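You operate a simulated robot arm through the tools that you are given. There is no shell and no other tool.

The job below is to be done with a simulated two-armed robot. You get a single attempt, and the scene is never put back.

Task
Brake the drawer cart and fetch the socket that the card names.
Fine: from the blue drawer into the blue tray; brake first, shut the drawer after. Set down upright: what you pick out. Where these are worked on the way, their far stop is far enough and under half their travel is too little: blue drawer.
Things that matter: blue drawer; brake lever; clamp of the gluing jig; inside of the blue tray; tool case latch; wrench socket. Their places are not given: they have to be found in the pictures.

It is judged by the outcome, as a careful person would: the job done as asked, and still so three seconds after it is handed in. It fails if anything else is knocked over, pushed out of place, dropped, spilled or broken.

Robot
Two 7-joint arms with fingered hands on one trunk that stands fixed in place. Base frame: the origin is at the foot of the trunk, x ahead of it, y to its left, z up; the work surface is at about z = 880. Lengths are in mm, angles in degrees, forces in N, time in s.
The left shoulder is at [50, 214, 869], the right one opposite. With the tool pointing down near the work surface each hand reaches from about 340 to 880 mm from the base axis, measured 20 degrees to its own side. Payload 3 kg a hand.
Tool frame (each hand has its own): the origin (TCP) lies between the finger pads and is the grasp point; the fingertips stand 26 mm ahead of it; z points along the fingers, y is the line along which they close. The gripper opens to 132 mm; its body begins 73 mm behind the TCP. The gripper is a hand of 3 fingers: y runs from the thumb to the fingers, the wrist lies at [0, 0, -229] in the tool frame.
Orientation is that of the tool frame in the base frame, as a unit quaternion [x, y, z, w]. With the fingers straight down and closing along the base's y, the tool's x points along the base's -x, its y along +y and its z along -z.

Tools
- The arms move only by the tool move_arm. It takes "left_rows", "right_rows" or both (then of equal length, played together; a hand with none holds still); each is a list that holds one entry, the list of rows, each a list of 6 numbers: the shift along the base's x, y, z in units of 500 mm (1.0 is 500 mm), then the turn, a rotation vector about the base's x, y, z in units of 180 degrees (1.0 is 180 degrees). In form: [[[tx, ty, tz, wx, wy, wz], ...]]. A call has 1 to 20 rows; each row is the pose to reach, as a shift and turn from the pose commanded when the call began. A call with a number of a shift or a turn outside -1 to 1 is refused whole. A row lasts 0.2 s, in which the tool goes at most 50 mm and 8.6 degrees; a call with a longer step from one row to the next is refused whole. Where a pose cannot be reached the arm comes as near as it can. A force on the tool above 50 N (or 10 N above the force at the start of the call, whichever is more), or a blocked arm, ends the call early, and 0.2 s more pass. In this call time passes only in rows, and 0.2 s behind the last. It gives the time, the measured TCP pose, the force on the tool (base axes), the opening and the grip force at its end, in the units of the frame above (readings bear some noise), with the torque about the TCP (base axes, N m) and any sound that the robot's microphone picked up.
- Cameras (640 x 400 px; columns grow to the right, rows downward): "scene" is now at [33.5, -4.5, 1502.2]; the picture's right is [-0.06, -1.00, 0.00], its down [-0.63, 0.04, -0.77] and it looks along [0.77, -0.04, -0.63] (base axes); focal length 259 px, centre (320, 200). "left" rides on the left gripper at [-62, 3, -92] in its tool frame; the picture's right is [-0.05, -1.00, 0.00], its down [0.83, -0.04, -0.56] and it looks along [0.55, -0.03, 0.83] (tool axes); focal length 230 px, centre (320, 200). "right" rides on the right gripper at [62, 3, -92] in its tool frame; the picture's right is [-0.05, 1.00, 0.00], its down [-0.83, -0.04, -0.56] and it looks along [-0.55, -0.03, 0.83] (tool axes); focal length 230 px, centre (320, 200).
- capture(camera): a new picture of that camera. The clock stands still meanwhile.
- move_fingers(finger1, finger2, thumb_bend, hand): sets how far each is bent, from 0 (flat) to 1 (curled in); at 0.3 the hand is open as for a grip, at 0.7 the pads meet at the TCP. One left out holds its place. A second passes; each finger stops where it meets its share of the squeeze, and holds until it gets a number again. It is the only way to open and close the hand. It gives what a move gives, with no picture; readings hold the bend of each and the force on the fingers (four entries, about 0 where the hand has none), thumb and palm.
- pan_tilt(pan, tilt): turns the head with the scene camera to pan (to the left, within 86 degrees either way) and tilt (down, from -29 to 69), counted from straight ahead of the robot. It gives what a move gives.
- point_at(camera, pixels): for up to 12 pixels [column, row] of the newest picture of that camera ("zoom" is the newest enlarged one), the place [x, y, z] in the base frame of the surface seen there, good to about 2 mm. The clock stands still meanwhile.
- zoom(camera, box): a new picture of the part [left, top, right, bottom] of that camera's present view, enlarged. The clock stands still meanwhile.
- finish_job(): hands the job in; it is judged then, once.

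Unless the task says otherwise, let go and move clear before handing in.

The tools are called after ">>>" as a command line: name --argument value ..., lists and objects as JSON in quotes. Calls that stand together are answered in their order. move_arm: Moves the arms, as the interface text tells. Its arguments: {"type":"object","properties":{"left_rows":{"type":"array"},"right_rows":{"type":"array"}},"required":[]} The other tools are called the same way: move_fingers (finger1, finger2, thumb_bend, hand) moves the fingers one by one; pan_tilt (pan, tilt) turns the head that bears the scene camera; capture (camera) takes a picture; point_at (camera, pixels) gives the place of the surface under pixels of a picture; zoom (camera, box) takes an enlarged picture of a part of a camera's view; finish_job () hands the job in.

At the start:

```text
time_s: 0.0
left_tcp_pos: [499.8, 188.6, 1211.5]
left_ee_rot: [0.065, 0.998, 0.0, 0.001]
left_contact_force: [-1.1, -0.1, -0.6]
left_ft_torque: [0.0, 0.0, -0.01]
left_finger_gap: 131.7
left_finger_force: 0.0
left_shape: jaw
left_bend: [0.3, 0.3, 0.3]
left_finger forces: [0.0, 0.1, 0.0, 0.1, 0.1, 0.0]
right_tcp_pos: [455.0, -278.5, 1175.3]
right_ee_rot: [0.064, 0.998, 0.0, 0.0]
right_contact_force: [-0.3, -0.3, -0.5]
right_ft_torque: [0.01, 0.0, 0.0]
right_finger_gap: 131.7
right_finger_force: 0.0
right_shape: jaw
right_bend: [0.3, 0.3, 0.3]
right_finger forces: [0.0, 0.0, 0.0, 0.0, 0.0, 0.0]
head pan, tilt (commanded): [-3.3, 39.2]
```

scene: 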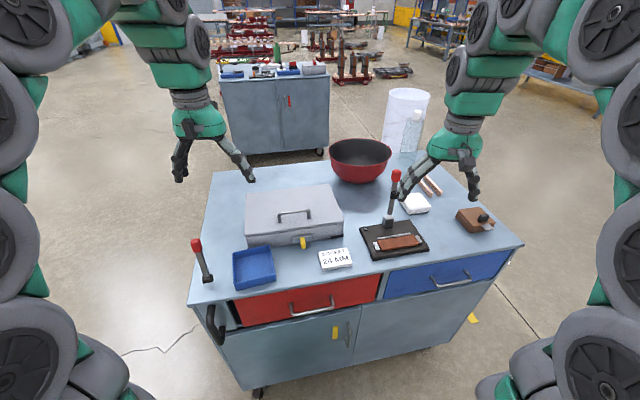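
right: 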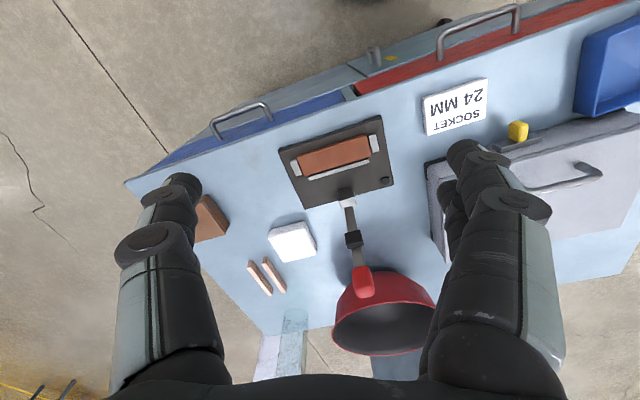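
left: 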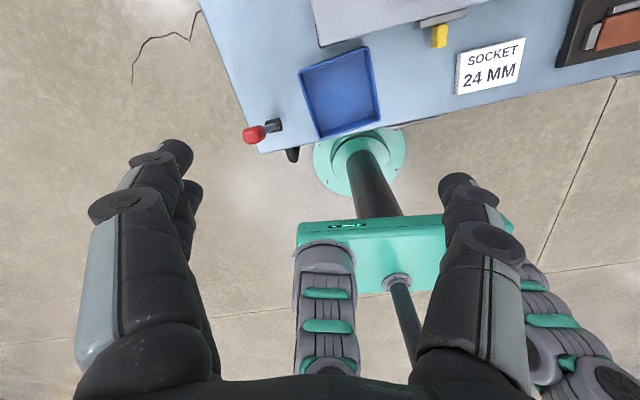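

The scene shows a card reading "SOCKET 24 MM" near (335,258), a red-knobbed lever at (200,258) at the cart's left edge, the blue tray at (254,268) and the blue drawer with its handle at (450,278). I'll zoom in on these before moving.

>>> zoom --camera "scene" --box '[180, 220, 300, 350]'

>>> zoom --camera "scene" --box '[340, 160, 530, 310]'

>>> capture --camera "scene"

>>> point_at --camera "scene" --pixels '[[197, 244], [205, 275], [212, 315], [432, 285], [467, 273], [450, 280], [386, 298], [508, 250], [254, 268], [236, 288], [335, 258], [200, 295]]'

```text
3.08 times, centred on (240, 285) of scene
```

zoom: 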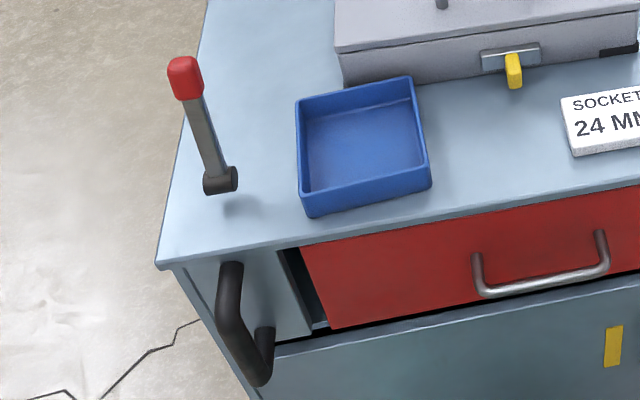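

```text
2.67 times, centred on (435, 235) of scene
```

zoom: 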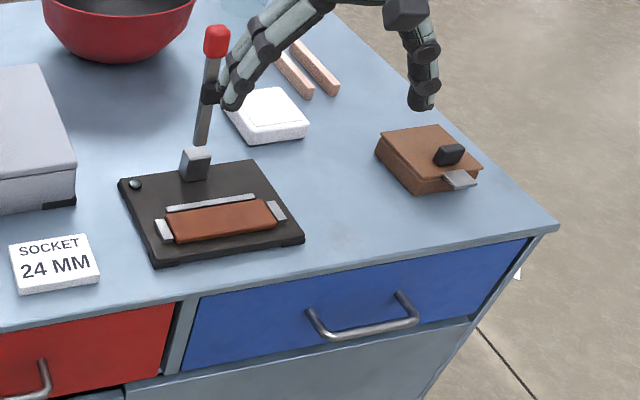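

```text
taken
```

scene: 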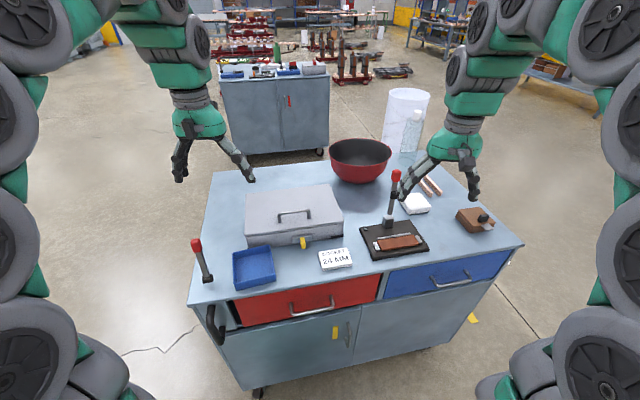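

```text
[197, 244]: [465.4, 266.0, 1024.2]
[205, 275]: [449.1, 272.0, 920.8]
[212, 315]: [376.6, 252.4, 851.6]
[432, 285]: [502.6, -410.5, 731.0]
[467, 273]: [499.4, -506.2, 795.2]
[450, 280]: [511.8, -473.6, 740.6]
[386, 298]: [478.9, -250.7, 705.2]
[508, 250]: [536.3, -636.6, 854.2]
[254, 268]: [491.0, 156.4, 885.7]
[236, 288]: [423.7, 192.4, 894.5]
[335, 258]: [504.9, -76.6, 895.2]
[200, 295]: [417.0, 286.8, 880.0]
```

The lever, with its red knob at zoom (185,78) and black pivot at (220,180), stands beside the tray. I need to know its swing axis and any markings, so I'll zoom tighter on it and on the blue drawer handle.

>>> zoom --camera "scene" --box '[184, 230, 234, 290]'

>>> point_at --camera "zoom" --pixels '[[260, 80], [290, 170], [320, 260], [345, 330], [300, 330], [375, 320], [320, 345], [250, 60], [230, 120]]'

>>> zoom --camera "left" --box '[220, 30, 420, 170]'

>>> point_at --camera "zoom" --pixels '[[105, 335], [165, 305], [180, 300], [320, 200], [280, 130], [470, 70], [330, 330], [500, 300]]'

```text
6.67 times, centred on (209, 260) of scene
```

zoom: 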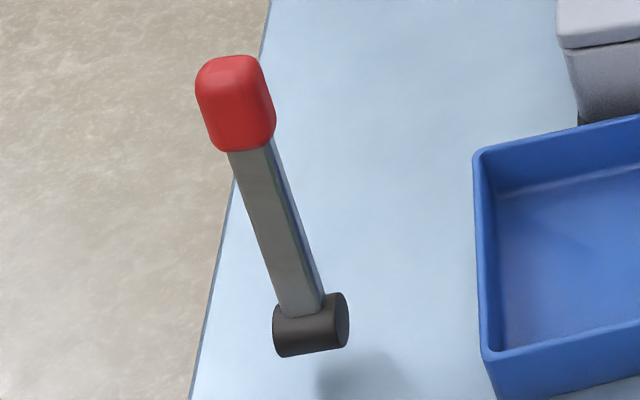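

```text
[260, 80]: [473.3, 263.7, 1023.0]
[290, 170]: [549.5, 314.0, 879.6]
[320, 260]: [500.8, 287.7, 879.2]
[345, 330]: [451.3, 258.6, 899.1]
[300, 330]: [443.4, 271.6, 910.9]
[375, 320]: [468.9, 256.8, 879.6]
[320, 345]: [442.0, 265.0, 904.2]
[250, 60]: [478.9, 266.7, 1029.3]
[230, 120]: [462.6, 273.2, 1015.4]
```

```text
2.86 times, centred on (320, 100) of left
```

zoom: 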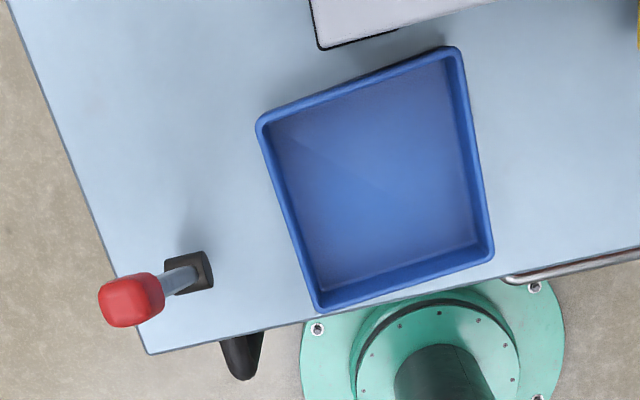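

```text
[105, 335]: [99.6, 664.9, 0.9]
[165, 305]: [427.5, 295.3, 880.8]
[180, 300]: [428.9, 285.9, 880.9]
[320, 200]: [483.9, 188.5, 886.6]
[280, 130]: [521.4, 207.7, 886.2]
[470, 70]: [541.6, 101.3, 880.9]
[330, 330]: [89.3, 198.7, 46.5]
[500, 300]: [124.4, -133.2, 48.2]
```

The lever's pivot is around (452,266,900) and its knob around (472,268,1020), with the axis roughly along the cart's width. Next I'll measure the drawer front and handle, and the cart edges.

>>> zoom --camera "scene" --box '[370, 230, 530, 330]'

>>> point_at --camera "zoom" --pixels '[[240, 205], [275, 234], [330, 228], [400, 215], [400, 172], [380, 160], [80, 230], [300, 180], [300, 250], [540, 110], [430, 210], [248, 222]]'

>>> zoom --camera "right" --box '[120, 60, 360, 210]'

>>> point_at --camera "zoom" --pixels '[[255, 200], [330, 150], [390, 120], [405, 155], [270, 155], [350, 180], [150, 260], [600, 130], [30, 330], [460, 130]]'

```text
4.00 times, centred on (450, 280) of scene
```

zoom: 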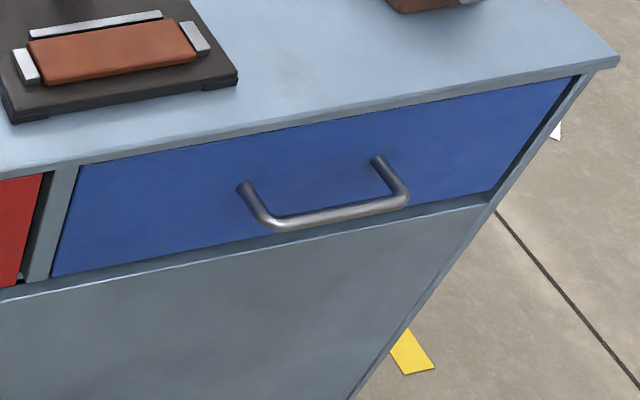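

```text
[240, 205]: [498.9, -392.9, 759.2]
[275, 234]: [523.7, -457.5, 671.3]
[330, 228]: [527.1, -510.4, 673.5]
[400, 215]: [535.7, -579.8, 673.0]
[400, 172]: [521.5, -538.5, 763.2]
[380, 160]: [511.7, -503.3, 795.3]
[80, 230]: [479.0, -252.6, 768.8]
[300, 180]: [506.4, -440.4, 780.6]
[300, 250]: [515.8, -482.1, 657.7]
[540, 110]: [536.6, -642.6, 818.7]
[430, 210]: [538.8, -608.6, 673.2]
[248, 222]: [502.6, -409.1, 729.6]
```

```text
2.67 times, centred on (240, 135) of right
```

zoom: 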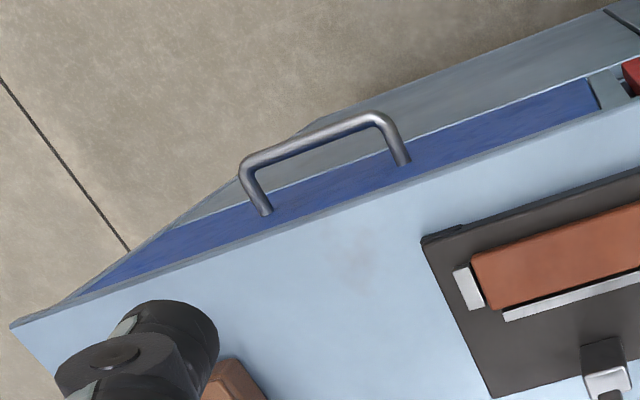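

```text
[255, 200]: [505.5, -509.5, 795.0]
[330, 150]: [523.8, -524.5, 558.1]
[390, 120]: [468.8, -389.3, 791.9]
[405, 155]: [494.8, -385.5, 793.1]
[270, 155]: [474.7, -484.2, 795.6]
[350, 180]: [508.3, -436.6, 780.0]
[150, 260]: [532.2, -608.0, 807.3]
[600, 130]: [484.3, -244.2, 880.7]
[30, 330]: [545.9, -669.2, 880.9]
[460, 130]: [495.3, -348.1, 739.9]
```

The drawer front runs from (479,-253) to (537,-643), so the cart is turned about +8.3°, and the handle bar is at z≈793. I'll bring the left hand above the lever, yawed to match the cart, and look at the lever up close.

>>> move_arm --left_rows '[[[-0.01, 0.032, -0.02, 0, 0, 0.0176], [-0.02, 0.064, -0.04, 0, 0, 0.0352], [-0.03, 0.096, -0.06, 0, 0, 0.0528], [-0.04, 0.128, -0.08, 0, 0, 0.0704], [-0.05, 0.159, -0.1, 0, 0, 0.088]]]'

>>> capture --camera "left"

>>> capture --camera "scene"

```text
time_s: 1.2
left_tcp_pos: [472.8, 268.2, 1161.3]
left_ee_rot: [-0.072, 0.997, 0.0, 0.001]
left_contact_force: [0.2, 0.6, 0.2]
left_ft_torque: [-0.02, -0.03, -0.01]
left_finger_gap: 131.9
left_finger_force: 0.0
left_shape: jaw
left_bend: [0.3, 0.3, 0.3]
left_finger forces: [0.0, 0.1, 0.0, 0.1, 0.0, 0.0]
right_tcp_pos: [455.2, -278.2, 1175.6]
right_ee_rot: [0.065, 0.998, 0.0, 0.0]
right_contact_force: [-0.1, 0.6, -0.4]
right_ft_torque: [-0.04, -0.02, 0.04]
right_finger_gap: 132.0
right_finger_force: 0.1
right_shape: jaw
right_bend: [0.3, 0.3, 0.3]
right_finger forces: [0.0, 0.0, 0.1, 0.0, 0.0, 0.0]
head pan, tilt (commanded): [-3.3, 39.2]
```

```text
taken
```

left: 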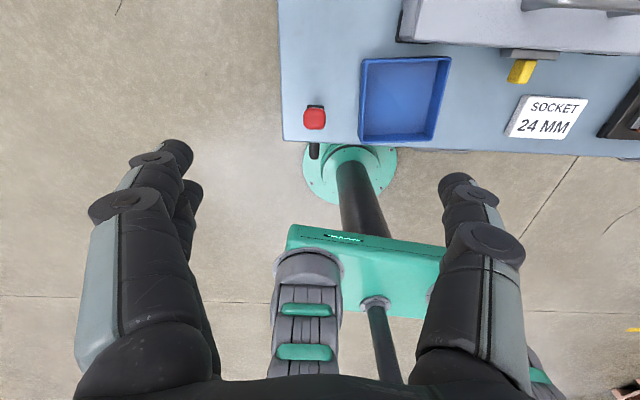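

```text
taken
```

scene: 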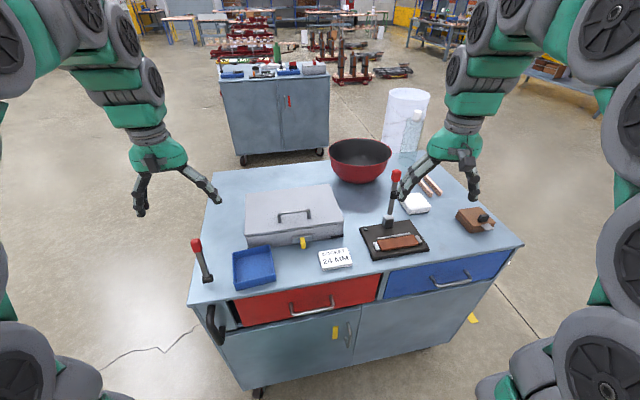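

The left view shows the knob from above at (314,118), hiding most of the lever. I'll zoom in there and measure points on it.

>>> zoom --camera "left" --box '[280, 80, 350, 150]'

>>> point_at --camera "zoom" --pixels '[[300, 200], [320, 160], [350, 240], [280, 290], [340, 290], [380, 200], [260, 230]]'

>>> point_at --camera "left" --pixels '[[314, 118], [306, 112], [322, 112], [314, 108], [284, 138], [362, 60], [450, 58], [432, 138], [362, 138], [405, 100], [314, 126], [315, 150]]'

```text
5.71 times, centred on (315, 115) of left
```

zoom: 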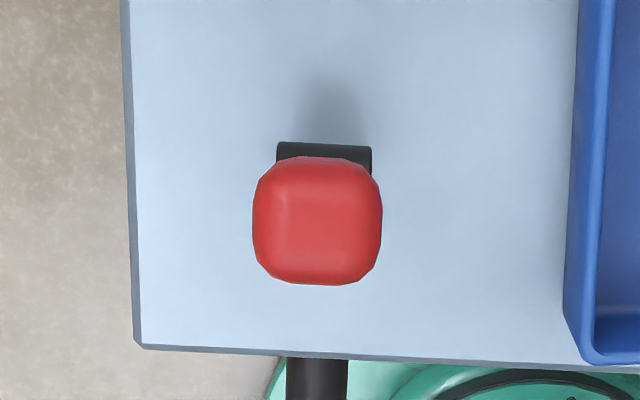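

```text
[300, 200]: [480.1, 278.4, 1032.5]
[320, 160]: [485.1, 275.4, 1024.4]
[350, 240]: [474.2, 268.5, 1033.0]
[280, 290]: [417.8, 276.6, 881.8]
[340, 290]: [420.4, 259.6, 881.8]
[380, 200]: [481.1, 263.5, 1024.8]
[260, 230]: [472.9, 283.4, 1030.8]
```

```text
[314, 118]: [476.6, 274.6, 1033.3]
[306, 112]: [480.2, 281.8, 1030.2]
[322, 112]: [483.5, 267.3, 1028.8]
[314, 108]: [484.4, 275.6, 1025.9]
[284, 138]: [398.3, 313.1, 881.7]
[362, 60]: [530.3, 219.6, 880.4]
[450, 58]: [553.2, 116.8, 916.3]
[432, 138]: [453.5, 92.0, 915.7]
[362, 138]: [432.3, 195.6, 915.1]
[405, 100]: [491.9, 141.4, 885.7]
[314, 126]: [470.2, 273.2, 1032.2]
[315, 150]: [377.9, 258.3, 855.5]
```

The knob's top is at (477,274,1033), about 21 mm wide, and it leans roughly 12° away from me over its pivot. I'll lower the open left hand over it and grip it lightly.

>>> move_arm --left_rows '[[[0.002, 0.003, -0.07, 0, 0, 0], [0.004, 0.006, -0.14, 0, 0, 0], [0.006, 0.009, -0.21, 0, 0, 0], [0.008, 0.011, -0.25, 0, 0, 0], [0.008, 0.011, -0.282, 0, 0, 0]]]'

>>> capture --camera "left"

>>> capture --camera "scene"

```text
time_s: 2.4
left_tcp_pos: [478.5, 272.5, 1019.8]
left_ee_rot: [-0.072, 0.997, 0.0, 0.0]
left_contact_force: [0.0, -0.4, -0.3]
left_ft_torque: [-0.02, 0.01, 0.01]
left_finger_gap: 132.1
left_finger_force: 0.2
left_shape: jaw
left_bend: [0.3, 0.3, 0.3]
left_finger forces: [0.1, 0.0, 0.0, 0.0, 0.1, 0.1]
right_tcp_pos: [455.3, -278.4, 1175.4]
right_ee_rot: [0.065, 0.998, 0.0, -0.001]
right_contact_force: [-0.4, 1.0, -0.7]
right_ft_torque: [0.01, 0.0, 0.01]
right_finger_gap: 131.9
right_finger_force: 0.1
right_shape: jaw
right_bend: [0.3, 0.3, 0.3]
right_finger forces: [0.1, 0.0, 0.0, 0.0, 0.0, 0.0]
head pan, tilt (commanded): [-3.3, 39.2]
```

```text
taken
```

left: 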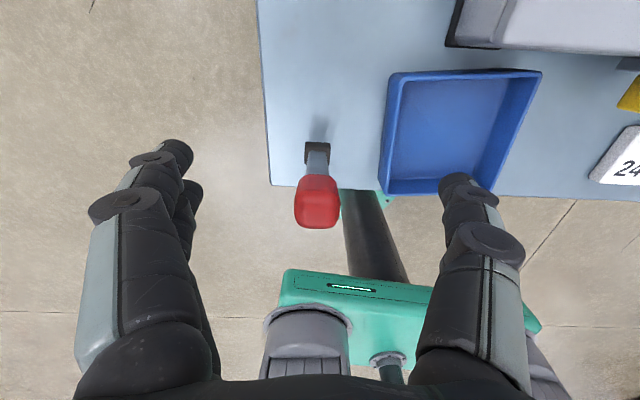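

```text
taken
```

scene: 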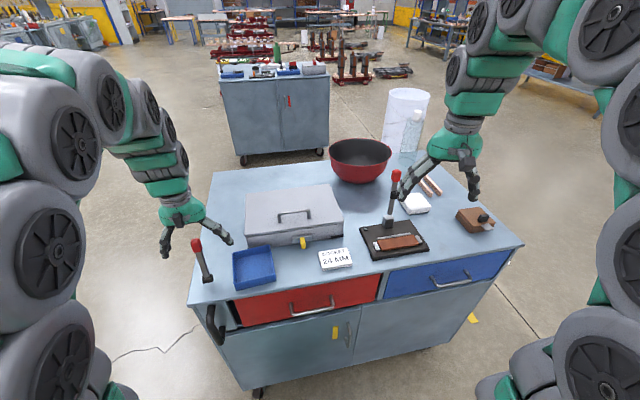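

The knob sits at (317,203) in the left view, right at the TCP, between the thumb on the tray side and the fingers. I'll close on it.

>>> move_fingers --hand "left" --finger1 0.68 --finger2 0.68 --thumb_bend 0.68

>>> capture --camera "left"

```text
time_s: 3.4
left_tcp_pos: [477.7, 272.8, 1020.9]
left_ee_rot: [-0.072, 0.997, 0.0, 0.0]
left_contact_force: [-0.7, -0.3, -1.0]
left_ft_torque: [0.01, 0.0, -0.02]
left_finger_gap: 15.4
left_finger_force: 3.3
left_shape: fingers
left_bend: [0.68, 0.63, 0.66]
left_finger forces: [0.0, 3.3, 0.0, 0.0, 3.4, 0.0]
right_tcp_pos: [455.6, -277.8, 1175.8]
right_ee_rot: [0.065, 0.998, 0.0, -0.001]
right_contact_force: [0.8, -0.4, 0.2]
right_ft_torque: [0.0, -0.01, 0.02]
right_finger_gap: 131.6
right_finger_force: 0.0
right_shape: jaw
right_bend: [0.3, 0.3, 0.3]
right_finger forces: [0.0, 0.0, 0.1, 0.0, 0.0, 0.0]
head pan, tilt (commanded): [-3.3, 39.2]
```

```text
taken
```

left: 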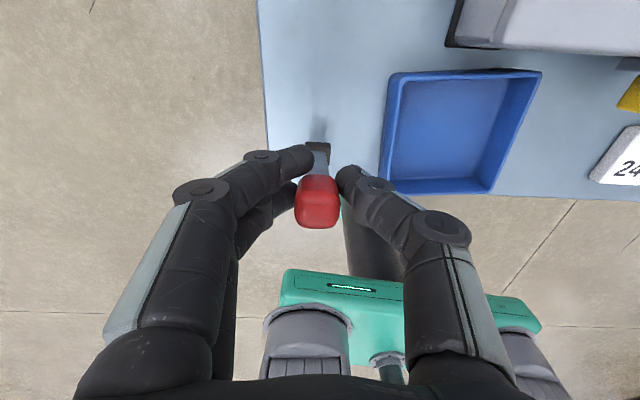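

Finger 2 and the thumb hold the knob at about 3.3 N each, and finger 1 sits on its far side. I'll try a small pull toward me along the arc and watch the force to find out which way the lever swings.

>>> move_arm --left_rows '[[[-0.006, -0.0009, 0.0005, 0, 0, 0], [-0.012, -0.0018, 0.001, 0, 0, 0], [-0.018, -0.0026, 0.002, 0, 0, 0], [-0.024, -0.0035, 0.003, 0, 0, 0]]]'

>>> capture --camera "left"

```text
time_s: 4.3
left_tcp_pos: [474.7, 272.8, 1022.3]
left_ee_rot: [-0.072, 0.997, 0.0, 0.007]
left_contact_force: [26.0, 1.7, -14.7]
left_ft_torque: [-0.15, -0.44, -0.43]
left_finger_gap: 16.4
left_finger_force: 16.7
left_shape: fingers
left_bend: [0.65, 0.63, 0.66]
left_finger forces: [26.9, 3.0, 0.0, 0.0, 3.4, 0.1]
right_tcp_pos: [455.0, -278.3, 1175.1]
right_ee_rot: [0.066, 0.998, 0.0, 0.001]
right_contact_force: [-0.1, 0.4, -0.7]
right_ft_torque: [0.0, 0.0, -0.02]
right_finger_gap: 131.8
right_finger_force: 0.0
right_shape: jaw
right_bend: [0.3, 0.3, 0.3]
right_finger forces: [0.1, 0.0, 0.0, 0.0, 0.1, 0.0]
head pan, tilt (commanded): [-3.3, 39.2]
stopped in row 4 (left hand): the force on the tool passed its limit at 55 N (the readings are from after the stop); the commanded pose is now the measured one
```

```text
taken
```

left: 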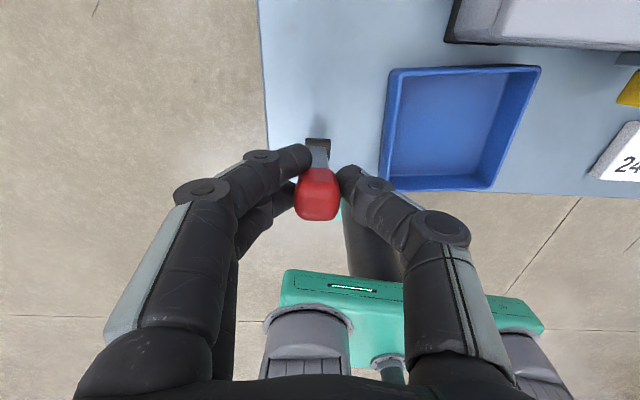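

The pull met a hard stop after about 3 mm (55 N), so the lever must swing away from me. I'll relax back, let go, and lift clear so I can push with closed fingers from the near side.

>>> move_arm --left_rows '[[[0.006, 0.0, -0.002, 0, 0, 0]]]'

>>> move_fingers --hand "left" --finger1 0.3 --finger2 0.3 --thumb_bend 0.3

>>> capture --camera "left"

>>> capture --camera "scene"

>>> point_at --camera "scene" --pixels '[[197, 244], [250, 200], [246, 232], [262, 215], [335, 185], [300, 210], [250, 245]]'

```text
time_s: 4.7
left_tcp_pos: [473.7, 272.2, 1021.1]
left_ee_rot: [-0.073, 0.997, 0.0, 0.006]
left_contact_force: [13.7, 0.4, -2.4]
left_ft_torque: [-0.07, -0.23, -0.27]
left_finger_gap: 16.0
left_finger_force: 11.4
left_shape: fingers
left_bend: [0.66, 0.64, 0.66]
left_finger forces: [15.6, 3.4, 0.1, 0.1, 4.2, 0.0]
right_tcp_pos: [455.2, -277.2, 1174.0]
right_ee_rot: [0.066, 0.998, -0.001, 0.0]
right_contact_force: [-0.6, -0.2, 0.5]
right_ft_torque: [-0.02, -0.01, -0.02]
right_finger_gap: 131.8
right_finger_force: 0.1
right_shape: jaw
right_bend: [0.3, 0.3, 0.3]
right_finger forces: [0.0, 0.0, 0.1, 0.1, 0.0, 0.0]
head pan, tilt (commanded): [-3.3, 39.2]
```

```text
time_s: 5.7
left_tcp_pos: [473.7, 273.1, 1022.8]
left_ee_rot: [-0.073, 0.997, 0.0, 0.005]
left_contact_force: [0.8, 0.4, 0.2]
left_ft_torque: [-0.02, -0.02, 0.01]
left_finger_gap: 133.8
left_finger_force: 0.1
left_shape: fingers
left_bend: [0.3, 0.3, 0.3]
left_finger forces: [0.0, 0.1, 0.0, 0.1, 0.0, 0.0]
right_tcp_pos: [453.5, -278.1, 1175.1]
right_ee_rot: [0.065, 0.998, 0.0, 0.0]
right_contact_force: [0.1, 0.5, -0.5]
right_ft_torque: [-0.01, -0.02, -0.02]
right_finger_gap: 132.2
right_finger_force: 0.1
right_shape: jaw
right_bend: [0.3, 0.3, 0.3]
right_finger forces: [0.1, 0.1, 0.0, 0.0, 0.1, 0.0]
head pan, tilt (commanded): [-3.3, 39.2]
```

```text
taken
```

left: 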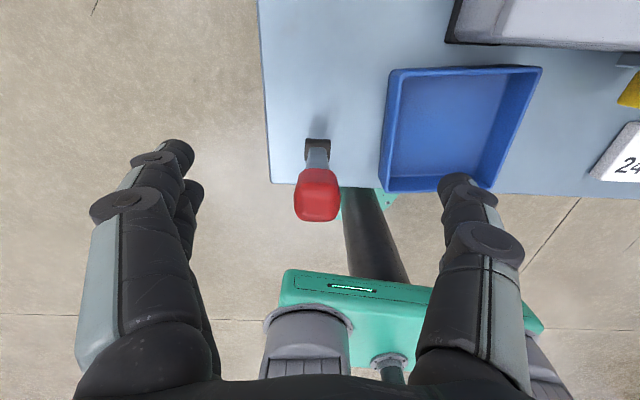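

```text
taken
```

scene: 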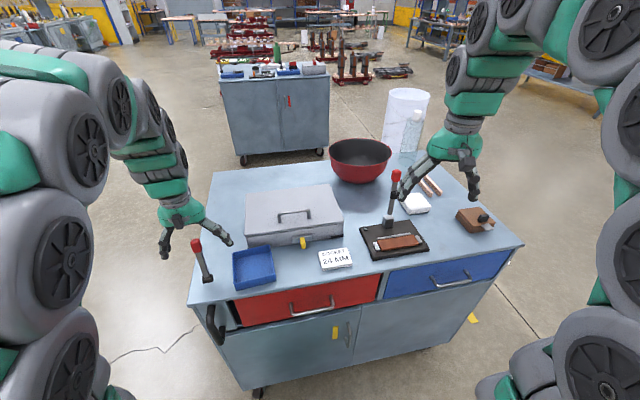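

```text
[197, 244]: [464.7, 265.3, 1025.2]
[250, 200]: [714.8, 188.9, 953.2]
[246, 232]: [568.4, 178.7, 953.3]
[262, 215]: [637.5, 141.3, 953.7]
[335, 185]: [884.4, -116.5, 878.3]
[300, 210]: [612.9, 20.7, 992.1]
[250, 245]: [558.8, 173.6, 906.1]
```

The knob is unchanged at (317,205), so the lever didn't shift. I'll lift above it, step back about 50 mm and close the fingers into a pusher.

>>> move_arm --left_rows '[[[0, 0, 0.06, 0, 0, 0], [0, 0, 0.12, 0, 0, 0], [-0.05, -0.007, 0.12, 0, 0, 0], [-0.1, -0.0146, 0.12, 0, 0, 0]]]'

>>> move_fingers --hand "left" --finger1 0.7 --finger2 0.7 --thumb_bend 0.7

>>> capture --camera "left"

>>> capture --camera "scene"

```text
time_s: 6.7
left_tcp_pos: [423.9, 263.9, 1081.2]
left_ee_rot: [-0.072, 0.997, 0.001, 0.005]
left_contact_force: [0.0, 0.3, -0.8]
left_ft_torque: [0.04, -0.02, 0.02]
left_finger_gap: 133.8
left_finger_force: 0.1
left_shape: fingers
left_bend: [0.3, 0.3, 0.3]
left_finger forces: [0.1, 0.0, 0.0, 0.1, 0.0, 0.0]
right_tcp_pos: [453.4, -279.2, 1175.6]
right_ee_rot: [0.065, 0.998, 0.0, 0.0]
right_contact_force: [0.3, -0.9, 0.7]
right_ft_torque: [0.05, -0.06, 0.04]
right_finger_gap: 131.7
right_finger_force: 0.1
right_shape: jaw
right_bend: [0.3, 0.3, 0.3]
right_finger forces: [0.1, 0.0, 0.1, 0.0, 0.0, 0.0]
head pan, tilt (commanded): [-3.3, 39.2]
```

```text
time_s: 7.7
left_tcp_pos: [424.2, 265.0, 1082.2]
left_ee_rot: [-0.073, 0.997, 0.0, 0.005]
left_contact_force: [-0.4, -0.3, 0.4]
left_ft_torque: [-0.02, -0.01, 0.01]
left_finger_gap: 6.4
left_finger_force: 0.0
left_shape: fingers
left_bend: [0.7, 0.7, 0.7]
left_finger forces: [0.0, 0.0, 0.0, 0.0, 0.1, 0.0]
right_tcp_pos: [455.1, -277.2, 1175.6]
right_ee_rot: [0.065, 0.998, 0.0, 0.0]
right_contact_force: [0.0, -0.3, 0.3]
right_ft_torque: [0.04, -0.01, -0.01]
right_finger_gap: 131.9
right_finger_force: 0.0
right_shape: jaw
right_bend: [0.3, 0.3, 0.3]
right_finger forces: [0.0, 0.1, 0.1, 0.1, 0.0, 0.0]
head pan, tilt (commanded): [-3.3, 39.2]
```

```text
taken
```

left: 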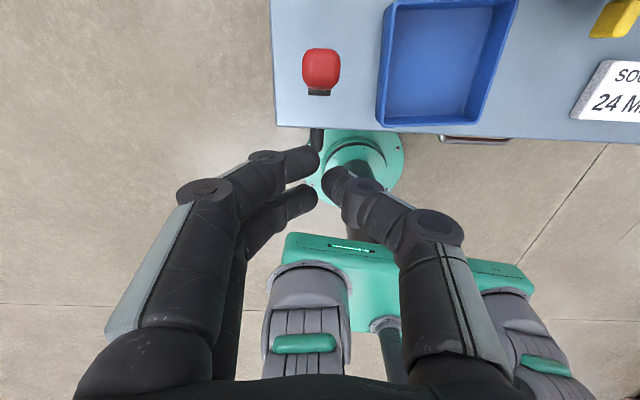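

```text
taken
```

scene: 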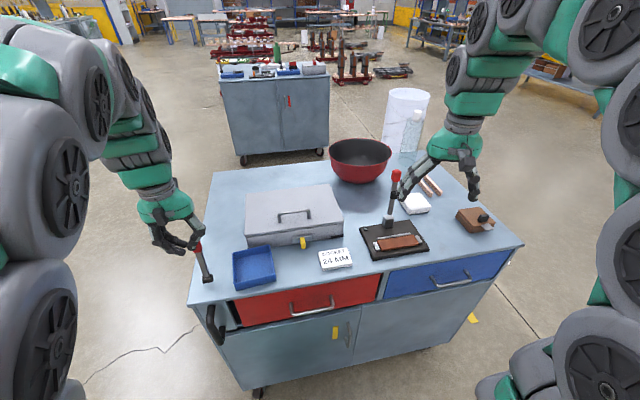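

The fingers are closed at (315,165) with the knob ahead at (321,68). I'll slide about 9 mm toward the tray so finger 1 lines up with the knob, then lower to push height.

>>> move_arm --left_rows '[[[0.0026, -0.0178, -0.03, 0, 0, 0], [0.0026, -0.0178, -0.07, 0, 0, 0], [0.0026, -0.0178, -0.102, 0, 0, 0]]]'

>>> capture --camera "left"

>>> zoom --camera "scene" --box '[130, 200, 260, 300]'

```text
time_s: 8.5
left_tcp_pos: [424.9, 256.6, 1031.3]
left_ee_rot: [-0.072, 0.997, 0.0, 0.005]
left_contact_force: [-0.2, -1.3, -0.9]
left_ft_torque: [0.02, -0.02, 0.01]
left_finger_gap: 6.1
left_finger_force: 0.1
left_shape: fingers
left_bend: [0.7, 0.7, 0.7]
left_finger forces: [0.0, 0.1, 0.1, 0.0, 0.0, 0.0]
right_tcp_pos: [454.6, -277.9, 1176.9]
right_ee_rot: [0.065, 0.998, 0.0, 0.0]
right_contact_force: [0.2, -0.8, 0.7]
right_ft_torque: [0.01, 0.02, 0.03]
right_finger_gap: 132.2
right_finger_force: 0.1
right_shape: jaw
right_bend: [0.3, 0.3, 0.3]
right_finger forces: [0.0, 0.0, 0.0, 0.1, 0.0, 0.0]
head pan, tilt (commanded): [-3.3, 39.2]
```

```text
taken
```

left: 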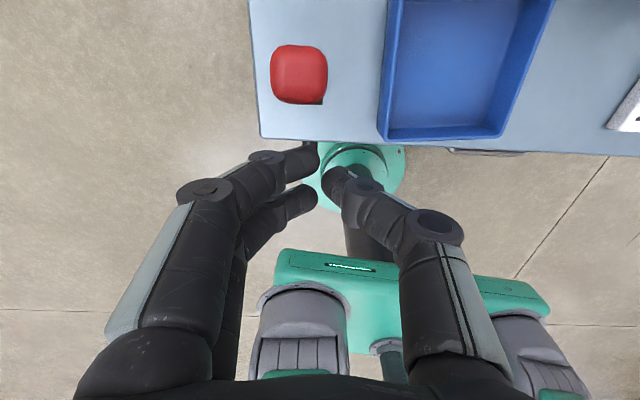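

```text
4.00 times, centred on (195, 250) of scene
```

zoom: 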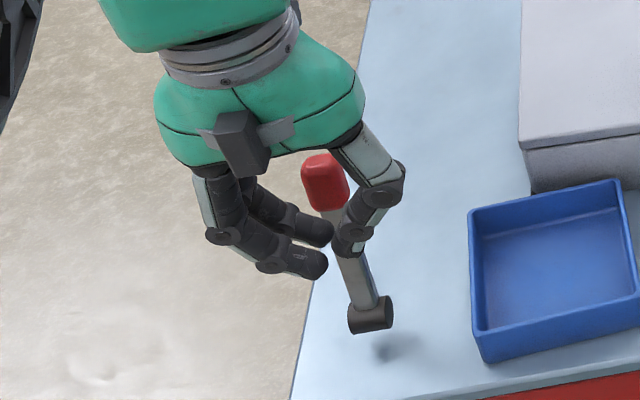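

Finger 1 is now in line with the knob at (298,75), just short of it. I'll push away along the lever's arc, first to about 30°, watching the force.

>>> move_arm --left_rows '[[[0.0176, 0.0026, 0, 0, 0, 0], [0.0356, 0.0052, -0.003, 0, 0, 0], [0.0534, 0.0078, -0.006, 0, 0, 0], [0.0712, 0.0104, -0.011, 0, 0, 0], [0.0881, 0.0129, -0.018, 0, 0, 0]]]'

>>> capture --camera "left"

>>> zoom --camera "scene" --box '[130, 200, 260, 300]'

```text
time_s: 9.7
left_tcp_pos: [470.3, 263.0, 1021.6]
left_ee_rot: [-0.071, 0.997, 0.002, 0.005]
left_contact_force: [0.3, -0.7, 0.4]
left_ft_torque: [0.0, 0.01, 0.0]
left_finger_gap: 5.9
left_finger_force: 0.5
left_shape: fingers
left_bend: [0.7, 0.7, 0.7]
left_finger forces: [0.8, 0.0, 0.1, 0.0, 0.0, 0.1]
right_tcp_pos: [454.6, -279.2, 1175.0]
right_ee_rot: [0.065, 0.998, 0.0, 0.0]
right_contact_force: [0.0, -0.4, -0.1]
right_ft_torque: [0.03, -0.02, 0.01]
right_finger_gap: 131.9
right_finger_force: 0.1
right_shape: jaw
right_bend: [0.3, 0.3, 0.3]
right_finger forces: [0.0, 0.1, 0.0, 0.0, 0.1, 0.1]
head pan, tilt (commanded): [-3.3, 39.2]
```

```text
taken
```

left: 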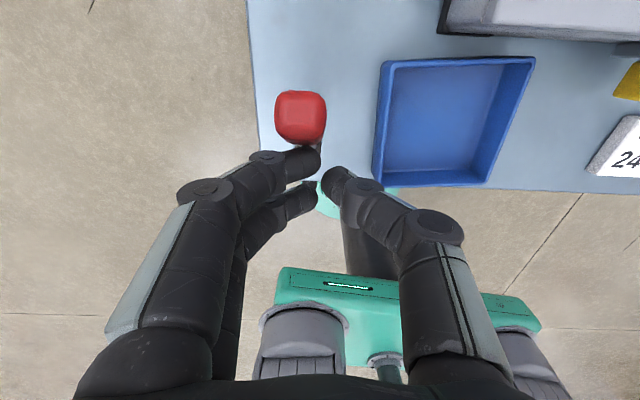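

```text
4.00 times, centred on (195, 250) of scene
```

zoom: 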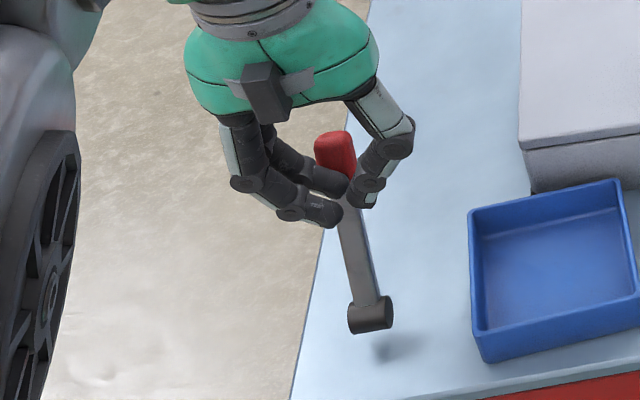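

The lever moves freely away, with the knob now at (300,117) ahead of finger 1 and almost no force. I'll keep pushing along the arc to about 60°.

>>> move_arm --left_rows '[[[0.0144, 0.0021, -0.008, 0, 0, 0], [0.0289, 0.0042, -0.016, 0, 0, 0], [0.0427, 0.0062, -0.027, 0, 0, 0], [0.0566, 0.0083, -0.039, 0, 0, 0], [0.0693, 0.0101, -0.053, 0, 0, 0], [0.0811, 0.0118, -0.067, 0, 0, 0]]]'

>>> capture --camera "left"

>>> zoom --camera "scene" --box '[130, 200, 260, 300]'

```text
time_s: 11.1
left_tcp_pos: [510.9, 269.1, 989.1]
left_ee_rot: [-0.072, 0.997, -0.001, 0.005]
left_contact_force: [0.6, -0.3, -0.2]
left_ft_torque: [-0.01, 0.0, 0.0]
left_finger_gap: 6.0
left_finger_force: 0.1
left_shape: fingers
left_bend: [0.7, 0.7, 0.7]
left_finger forces: [0.1, 0.0, 0.0, 0.0, 0.0, 0.0]
right_tcp_pos: [455.1, -278.3, 1176.7]
right_ee_rot: [0.065, 0.998, -0.001, -0.001]
right_contact_force: [0.0, 0.0, 0.2]
right_ft_torque: [0.01, 0.01, 0.01]
right_finger_gap: 132.0
right_finger_force: 0.0
right_shape: jaw
right_bend: [0.3, 0.3, 0.3]
right_finger forces: [0.0, 0.0, 0.1, 0.1, 0.0, 0.0]
head pan, tilt (commanded): [-3.3, 39.2]
```

```text
taken
```

left: 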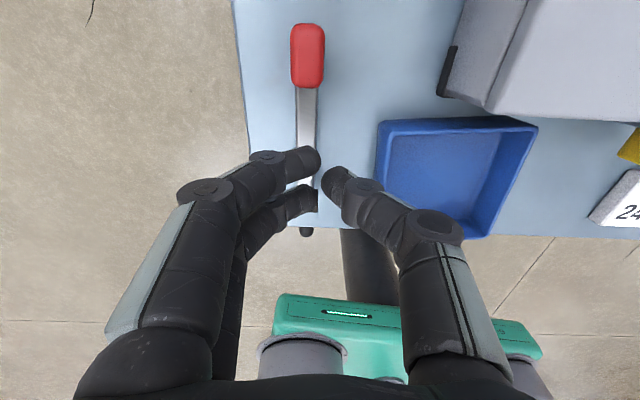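

```text
4.00 times, centred on (195, 250) of scene
```

zoom: 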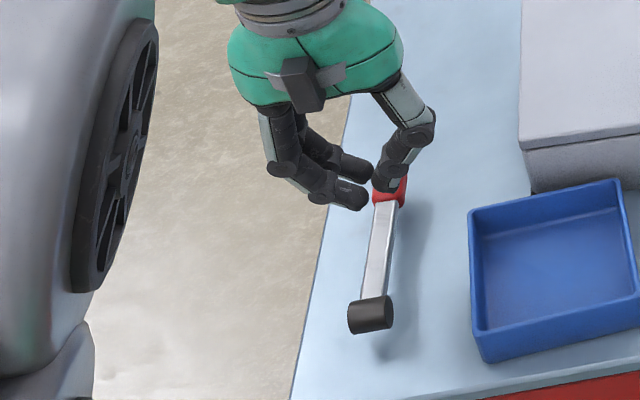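

The lever has swung on ahead of my fingers, with its knob now at (307,55) in the left view. I'll measure how far down it lies.

>>> point_at --camera "left" --pixels '[[307, 35], [307, 55], [307, 80], [305, 100], [305, 130], [300, 20]]'

>>> point_at --camera "zoom" --pixels '[[385, 225], [378, 260], [372, 310], [395, 195], [380, 285]]'

```text
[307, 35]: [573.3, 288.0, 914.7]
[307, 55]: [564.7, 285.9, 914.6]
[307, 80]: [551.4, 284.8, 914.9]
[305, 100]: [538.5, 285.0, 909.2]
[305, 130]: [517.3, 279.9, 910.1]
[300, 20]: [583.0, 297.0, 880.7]
```

```text
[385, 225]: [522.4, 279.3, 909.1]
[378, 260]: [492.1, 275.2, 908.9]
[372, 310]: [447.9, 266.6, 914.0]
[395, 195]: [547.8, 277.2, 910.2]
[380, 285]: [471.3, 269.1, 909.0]
```

The lever now lies flat (top at z≈909 all along, knob top 915), so it has gone over to the far side. I'll confirm it is at its stop with a gentle press from above on the knob.

>>> move_arm --left_rows '[[[0.03, 0.005, 0.01, 0, 0, 0], [0.069, 0.013, 0, 0, 0, 0], [0.069, 0.013, -0.04, 0, 0, 0], [0.069, 0.013, -0.075, 0, 0, 0], [0.069, 0.013, -0.09, 0, 0, 0], [0.069, 0.013, -0.1, 0, 0, 0]]]'

>>> capture --camera "left"

>>> zoom --camera "scene" --box '[130, 200, 260, 300]'

```text
time_s: 12.5
left_tcp_pos: [544.8, 274.7, 939.3]
left_ee_rot: [-0.072, 0.997, 0.002, 0.007]
left_contact_force: [0.0, 4.1, 9.7]
left_ft_torque: [0.12, -0.06, 0.04]
left_finger_gap: 5.4
left_finger_force: 5.2
left_shape: fingers
left_bend: [0.71, 0.7, 0.7]
left_finger forces: [9.6, 0.0, 0.0, 0.0, 0.0, 0.0]
right_tcp_pos: [454.6, -278.7, 1176.3]
right_ee_rot: [0.065, 0.998, -0.001, 0.001]
right_contact_force: [-0.6, 1.1, 0.3]
right_ft_torque: [0.0, 0.0, 0.0]
right_finger_gap: 131.8
right_finger_force: 0.1
right_shape: jaw
right_bend: [0.3, 0.3, 0.3]
right_finger forces: [0.0, 0.0, 0.0, 0.1, 0.0, 0.1]
head pan, tilt (commanded): [-3.3, 39.2]
```

```text
taken
```

left: 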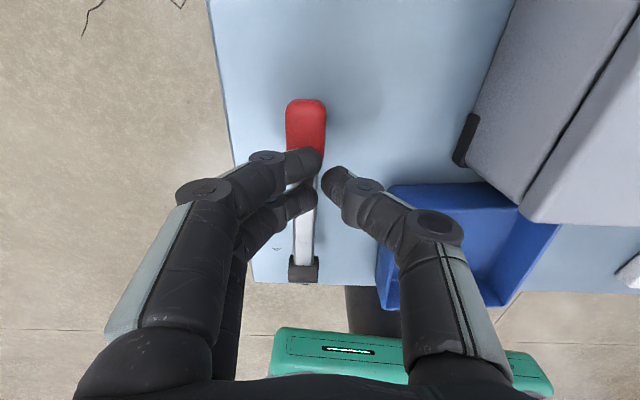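

```text
4.00 times, centred on (195, 250) of scene
```

zoom: 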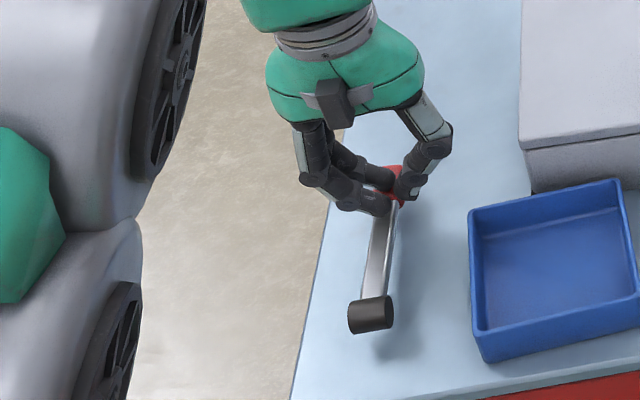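

The press read 9.7 N with the knob holding still, so the lever is at its far stop. I'll take the left hand straight up and back out of the way.

>>> move_arm --left_rows '[[[0, 0, 0.08, 0, 0, 0], [0, 0, 0.17, 0, 0, 0], [0, 0, 0.26, 0, 0, 0], [-0.03, 0.02, 0.34, 0, 0, 0], [-0.07, 0.06, 0.42, 0, 0, 0], [-0.12, 0.11, 0.47, 0, 0, 0]]]'

>>> capture --camera "left"

>>> capture --camera "scene"

>>> point_at --camera "scene" --pixels '[[197, 244], [210, 255], [215, 270]]'

```text
time_s: 13.9
left_tcp_pos: [484.5, 330.8, 1174.4]
left_ee_rot: [-0.071, 0.997, 0.0, 0.005]
left_contact_force: [0.5, -0.2, -0.3]
left_ft_torque: [0.03, -0.01, 0.02]
left_finger_gap: 5.9
left_finger_force: 0.0
left_shape: fingers
left_bend: [0.7, 0.7, 0.7]
left_finger forces: [0.0, 0.0, 0.1, 0.0, 0.0, 0.0]
right_tcp_pos: [453.9, -277.6, 1175.8]
right_ee_rot: [0.065, 0.998, 0.0, -0.001]
right_contact_force: [-0.8, 0.2, -0.7]
right_ft_torque: [0.02, -0.02, 0.02]
right_finger_gap: 132.0
right_finger_force: 0.1
right_shape: jaw
right_bend: [0.3, 0.3, 0.3]
right_finger forces: [0.1, 0.0, 0.1, 0.0, 0.0, 0.0]
head pan, tilt (commanded): [-3.3, 39.2]
```

```text
taken
```

left: 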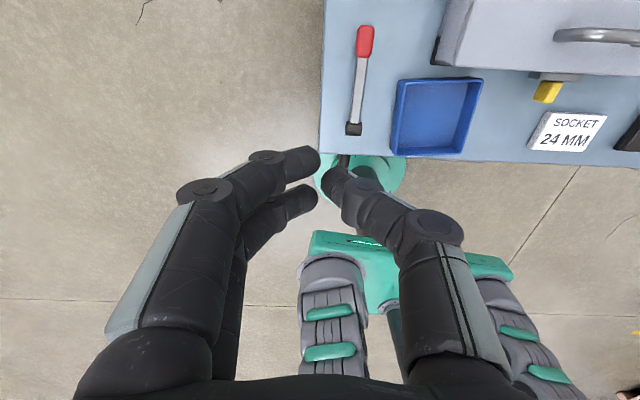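

```text
taken
```

scene: 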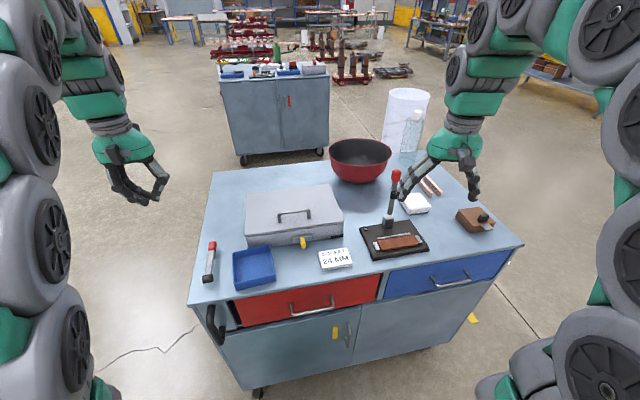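

```text
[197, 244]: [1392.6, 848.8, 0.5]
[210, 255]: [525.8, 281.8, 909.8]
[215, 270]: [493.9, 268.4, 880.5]
```

The lever lies flat with its knob at (211,246) and stays there, so the brake is done. Before moving the right hand I'll check where the jig clamp lever and nearby objects stand.

>>> point_at --camera "scene" --pixels '[[397, 175], [391, 210], [388, 222], [416, 205], [476, 218], [483, 217], [412, 130], [360, 160], [425, 187], [400, 245]]'

>>> move_arm --right_rows '[[[-0.06, -0.05, 0, 0, 0, 0.02], [-0.11, -0.12, 0, 0, 0, 0.05], [-0.12, -0.19, -0.05, 0, 0, 0.088], [-0.12, -0.26, -0.1, 0, 0, 0.088], [-0.12, -0.32, -0.17, 0, 0, 0.088], [-0.12, -0.34, -0.26, 0, 0, 0.088], [-0.12, -0.34, -0.34, 0, 0, 0.088]]]'

>>> capture --camera "right"

>>> capture --camera "scene"

```text
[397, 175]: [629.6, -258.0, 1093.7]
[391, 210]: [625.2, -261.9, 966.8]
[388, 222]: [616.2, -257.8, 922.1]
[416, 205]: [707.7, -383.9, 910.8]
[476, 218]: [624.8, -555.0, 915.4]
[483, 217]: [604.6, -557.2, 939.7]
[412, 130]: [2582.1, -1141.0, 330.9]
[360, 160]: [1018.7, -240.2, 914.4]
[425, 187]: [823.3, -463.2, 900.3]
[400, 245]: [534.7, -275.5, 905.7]
```

```text
time_s: 15.5
left_tcp_pos: [487.2, 330.1, 1174.5]
left_ee_rot: [-0.072, 0.997, 0.0, 0.005]
left_contact_force: [0.0, -0.5, -1.2]
left_ft_torque: [0.02, 0.05, 0.03]
left_finger_gap: 6.0
left_finger_force: 0.0
left_shape: fingers
left_bend: [0.7, 0.7, 0.7]
left_finger forces: [0.0, 0.1, 0.0, 0.1, 0.1, 0.1]
right_tcp_pos: [394.6, -449.6, 1004.9]
right_ee_rot: [-0.072, 0.997, 0.0, 0.001]
right_contact_force: [0.7, -0.3, -0.9]
right_ft_torque: [0.03, 0.03, 0.01]
right_finger_gap: 132.1
right_finger_force: 0.0
right_shape: jaw
right_bend: [0.3, 0.3, 0.3]
right_finger forces: [0.0, 0.0, 0.1, 0.0, 0.0, 0.0]
head pan, tilt (commanded): [-3.3, 39.2]
```

```text
taken
```

right: 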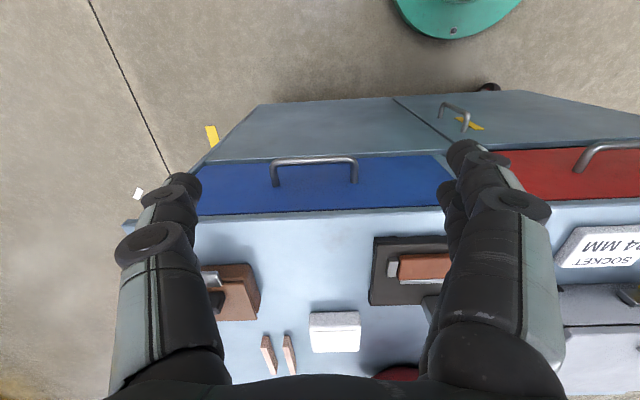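

```text
taken
```

scene: 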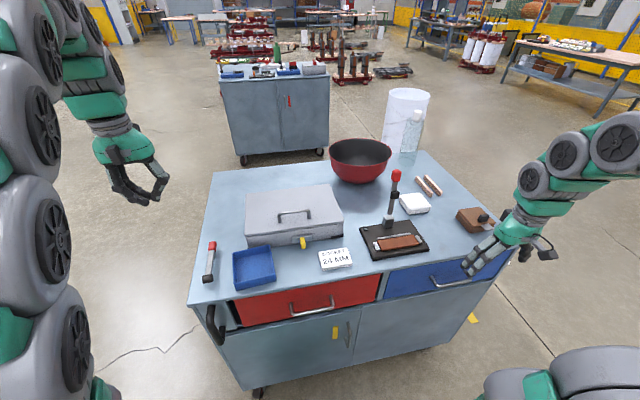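

From the right wrist the handle's bar is at row ~160 between columns 272 and 357, square to the hand now. I'll zoom to measure the bar, its legs and the gap to the drawer face.

>>> zoom --camera "right" --box '[250, 130, 380, 220]'

>>> point_at --camera "zoom" --pixels '[[320, 148], [220, 155], [420, 145], [125, 255], [525, 235], [320, 138], [320, 157], [320, 200], [320, 300], [320, 330], [320, 370], [130, 200]]'

```text
4.44 times, centred on (315, 175) of right
```

zoom: 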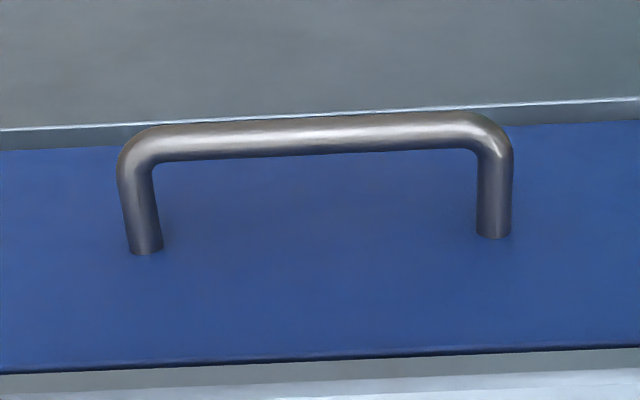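

```text
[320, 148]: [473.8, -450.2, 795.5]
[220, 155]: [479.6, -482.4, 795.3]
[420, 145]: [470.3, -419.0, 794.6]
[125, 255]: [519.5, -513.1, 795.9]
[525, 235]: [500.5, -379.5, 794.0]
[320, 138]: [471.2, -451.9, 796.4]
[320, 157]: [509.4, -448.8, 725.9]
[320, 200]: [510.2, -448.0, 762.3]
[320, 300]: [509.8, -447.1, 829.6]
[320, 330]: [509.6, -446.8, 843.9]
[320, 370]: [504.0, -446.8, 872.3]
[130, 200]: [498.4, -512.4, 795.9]
```

The bar is centred near (471,-446,791) with about 33 mm of clear gap to the drawer face at x≈510. I'll measure my own fingers in the right view to plan hooking one finger behind the bar.

>>> zoom --camera "right" --box '[400, 120, 580, 260]'

>>> point_at --camera "right" --pixels '[[462, 145], [455, 155], [470, 150], [448, 190], [452, 205], [440, 195], [190, 185], [180, 178], [470, 280], [510, 330], [300, 390], [430, 330]]'

```text
2.86 times, centred on (490, 190) of right
```

zoom: 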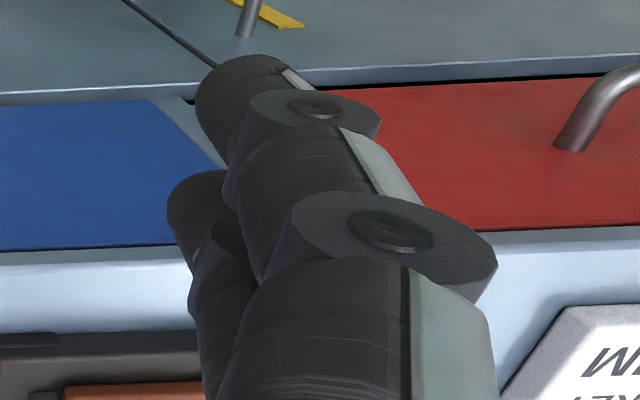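

```text
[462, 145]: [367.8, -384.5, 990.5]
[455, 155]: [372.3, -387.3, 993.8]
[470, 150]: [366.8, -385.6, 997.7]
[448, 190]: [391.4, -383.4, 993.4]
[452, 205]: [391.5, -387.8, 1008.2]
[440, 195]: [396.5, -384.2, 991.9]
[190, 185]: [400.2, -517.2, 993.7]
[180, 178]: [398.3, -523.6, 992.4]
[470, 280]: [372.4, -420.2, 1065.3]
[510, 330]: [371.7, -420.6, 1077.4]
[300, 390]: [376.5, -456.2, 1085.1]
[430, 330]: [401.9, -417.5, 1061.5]
```

Fingers A and B sit only about 26 mm apart, too close to straddle the bar, so I plan instead to turn the hand 90° and hang both fingers behind the bar. I'll measure the outer finger knuckles to check that they clear the table edge.

>>> point_at --camera "right" --pixels '[[546, 207], [538, 215], [510, 180], [500, 160], [560, 340], [550, 260], [540, 240], [118, 245], [140, 215], [112, 330], [485, 140], [478, 143]]'

>>> point_at --camera "zoom" --pixels '[[270, 60], [230, 70], [205, 110], [300, 80], [375, 125], [490, 265], [180, 190], [200, 180], [430, 300], [490, 330]]'

```text
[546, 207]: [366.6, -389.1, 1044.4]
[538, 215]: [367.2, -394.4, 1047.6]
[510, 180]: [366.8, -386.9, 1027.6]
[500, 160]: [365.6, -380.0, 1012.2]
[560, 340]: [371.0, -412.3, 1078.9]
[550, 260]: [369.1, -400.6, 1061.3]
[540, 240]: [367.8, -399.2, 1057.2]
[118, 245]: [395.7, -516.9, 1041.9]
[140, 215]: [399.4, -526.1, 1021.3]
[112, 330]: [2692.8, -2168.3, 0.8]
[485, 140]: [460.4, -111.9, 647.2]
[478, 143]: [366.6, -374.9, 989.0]
```

```text
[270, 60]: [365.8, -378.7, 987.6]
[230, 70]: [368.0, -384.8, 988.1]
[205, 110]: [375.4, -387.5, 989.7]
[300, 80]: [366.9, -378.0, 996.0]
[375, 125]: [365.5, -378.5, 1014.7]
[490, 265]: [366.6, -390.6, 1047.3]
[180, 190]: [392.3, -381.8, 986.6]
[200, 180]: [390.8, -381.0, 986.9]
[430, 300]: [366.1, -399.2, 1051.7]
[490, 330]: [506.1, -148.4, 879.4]
```

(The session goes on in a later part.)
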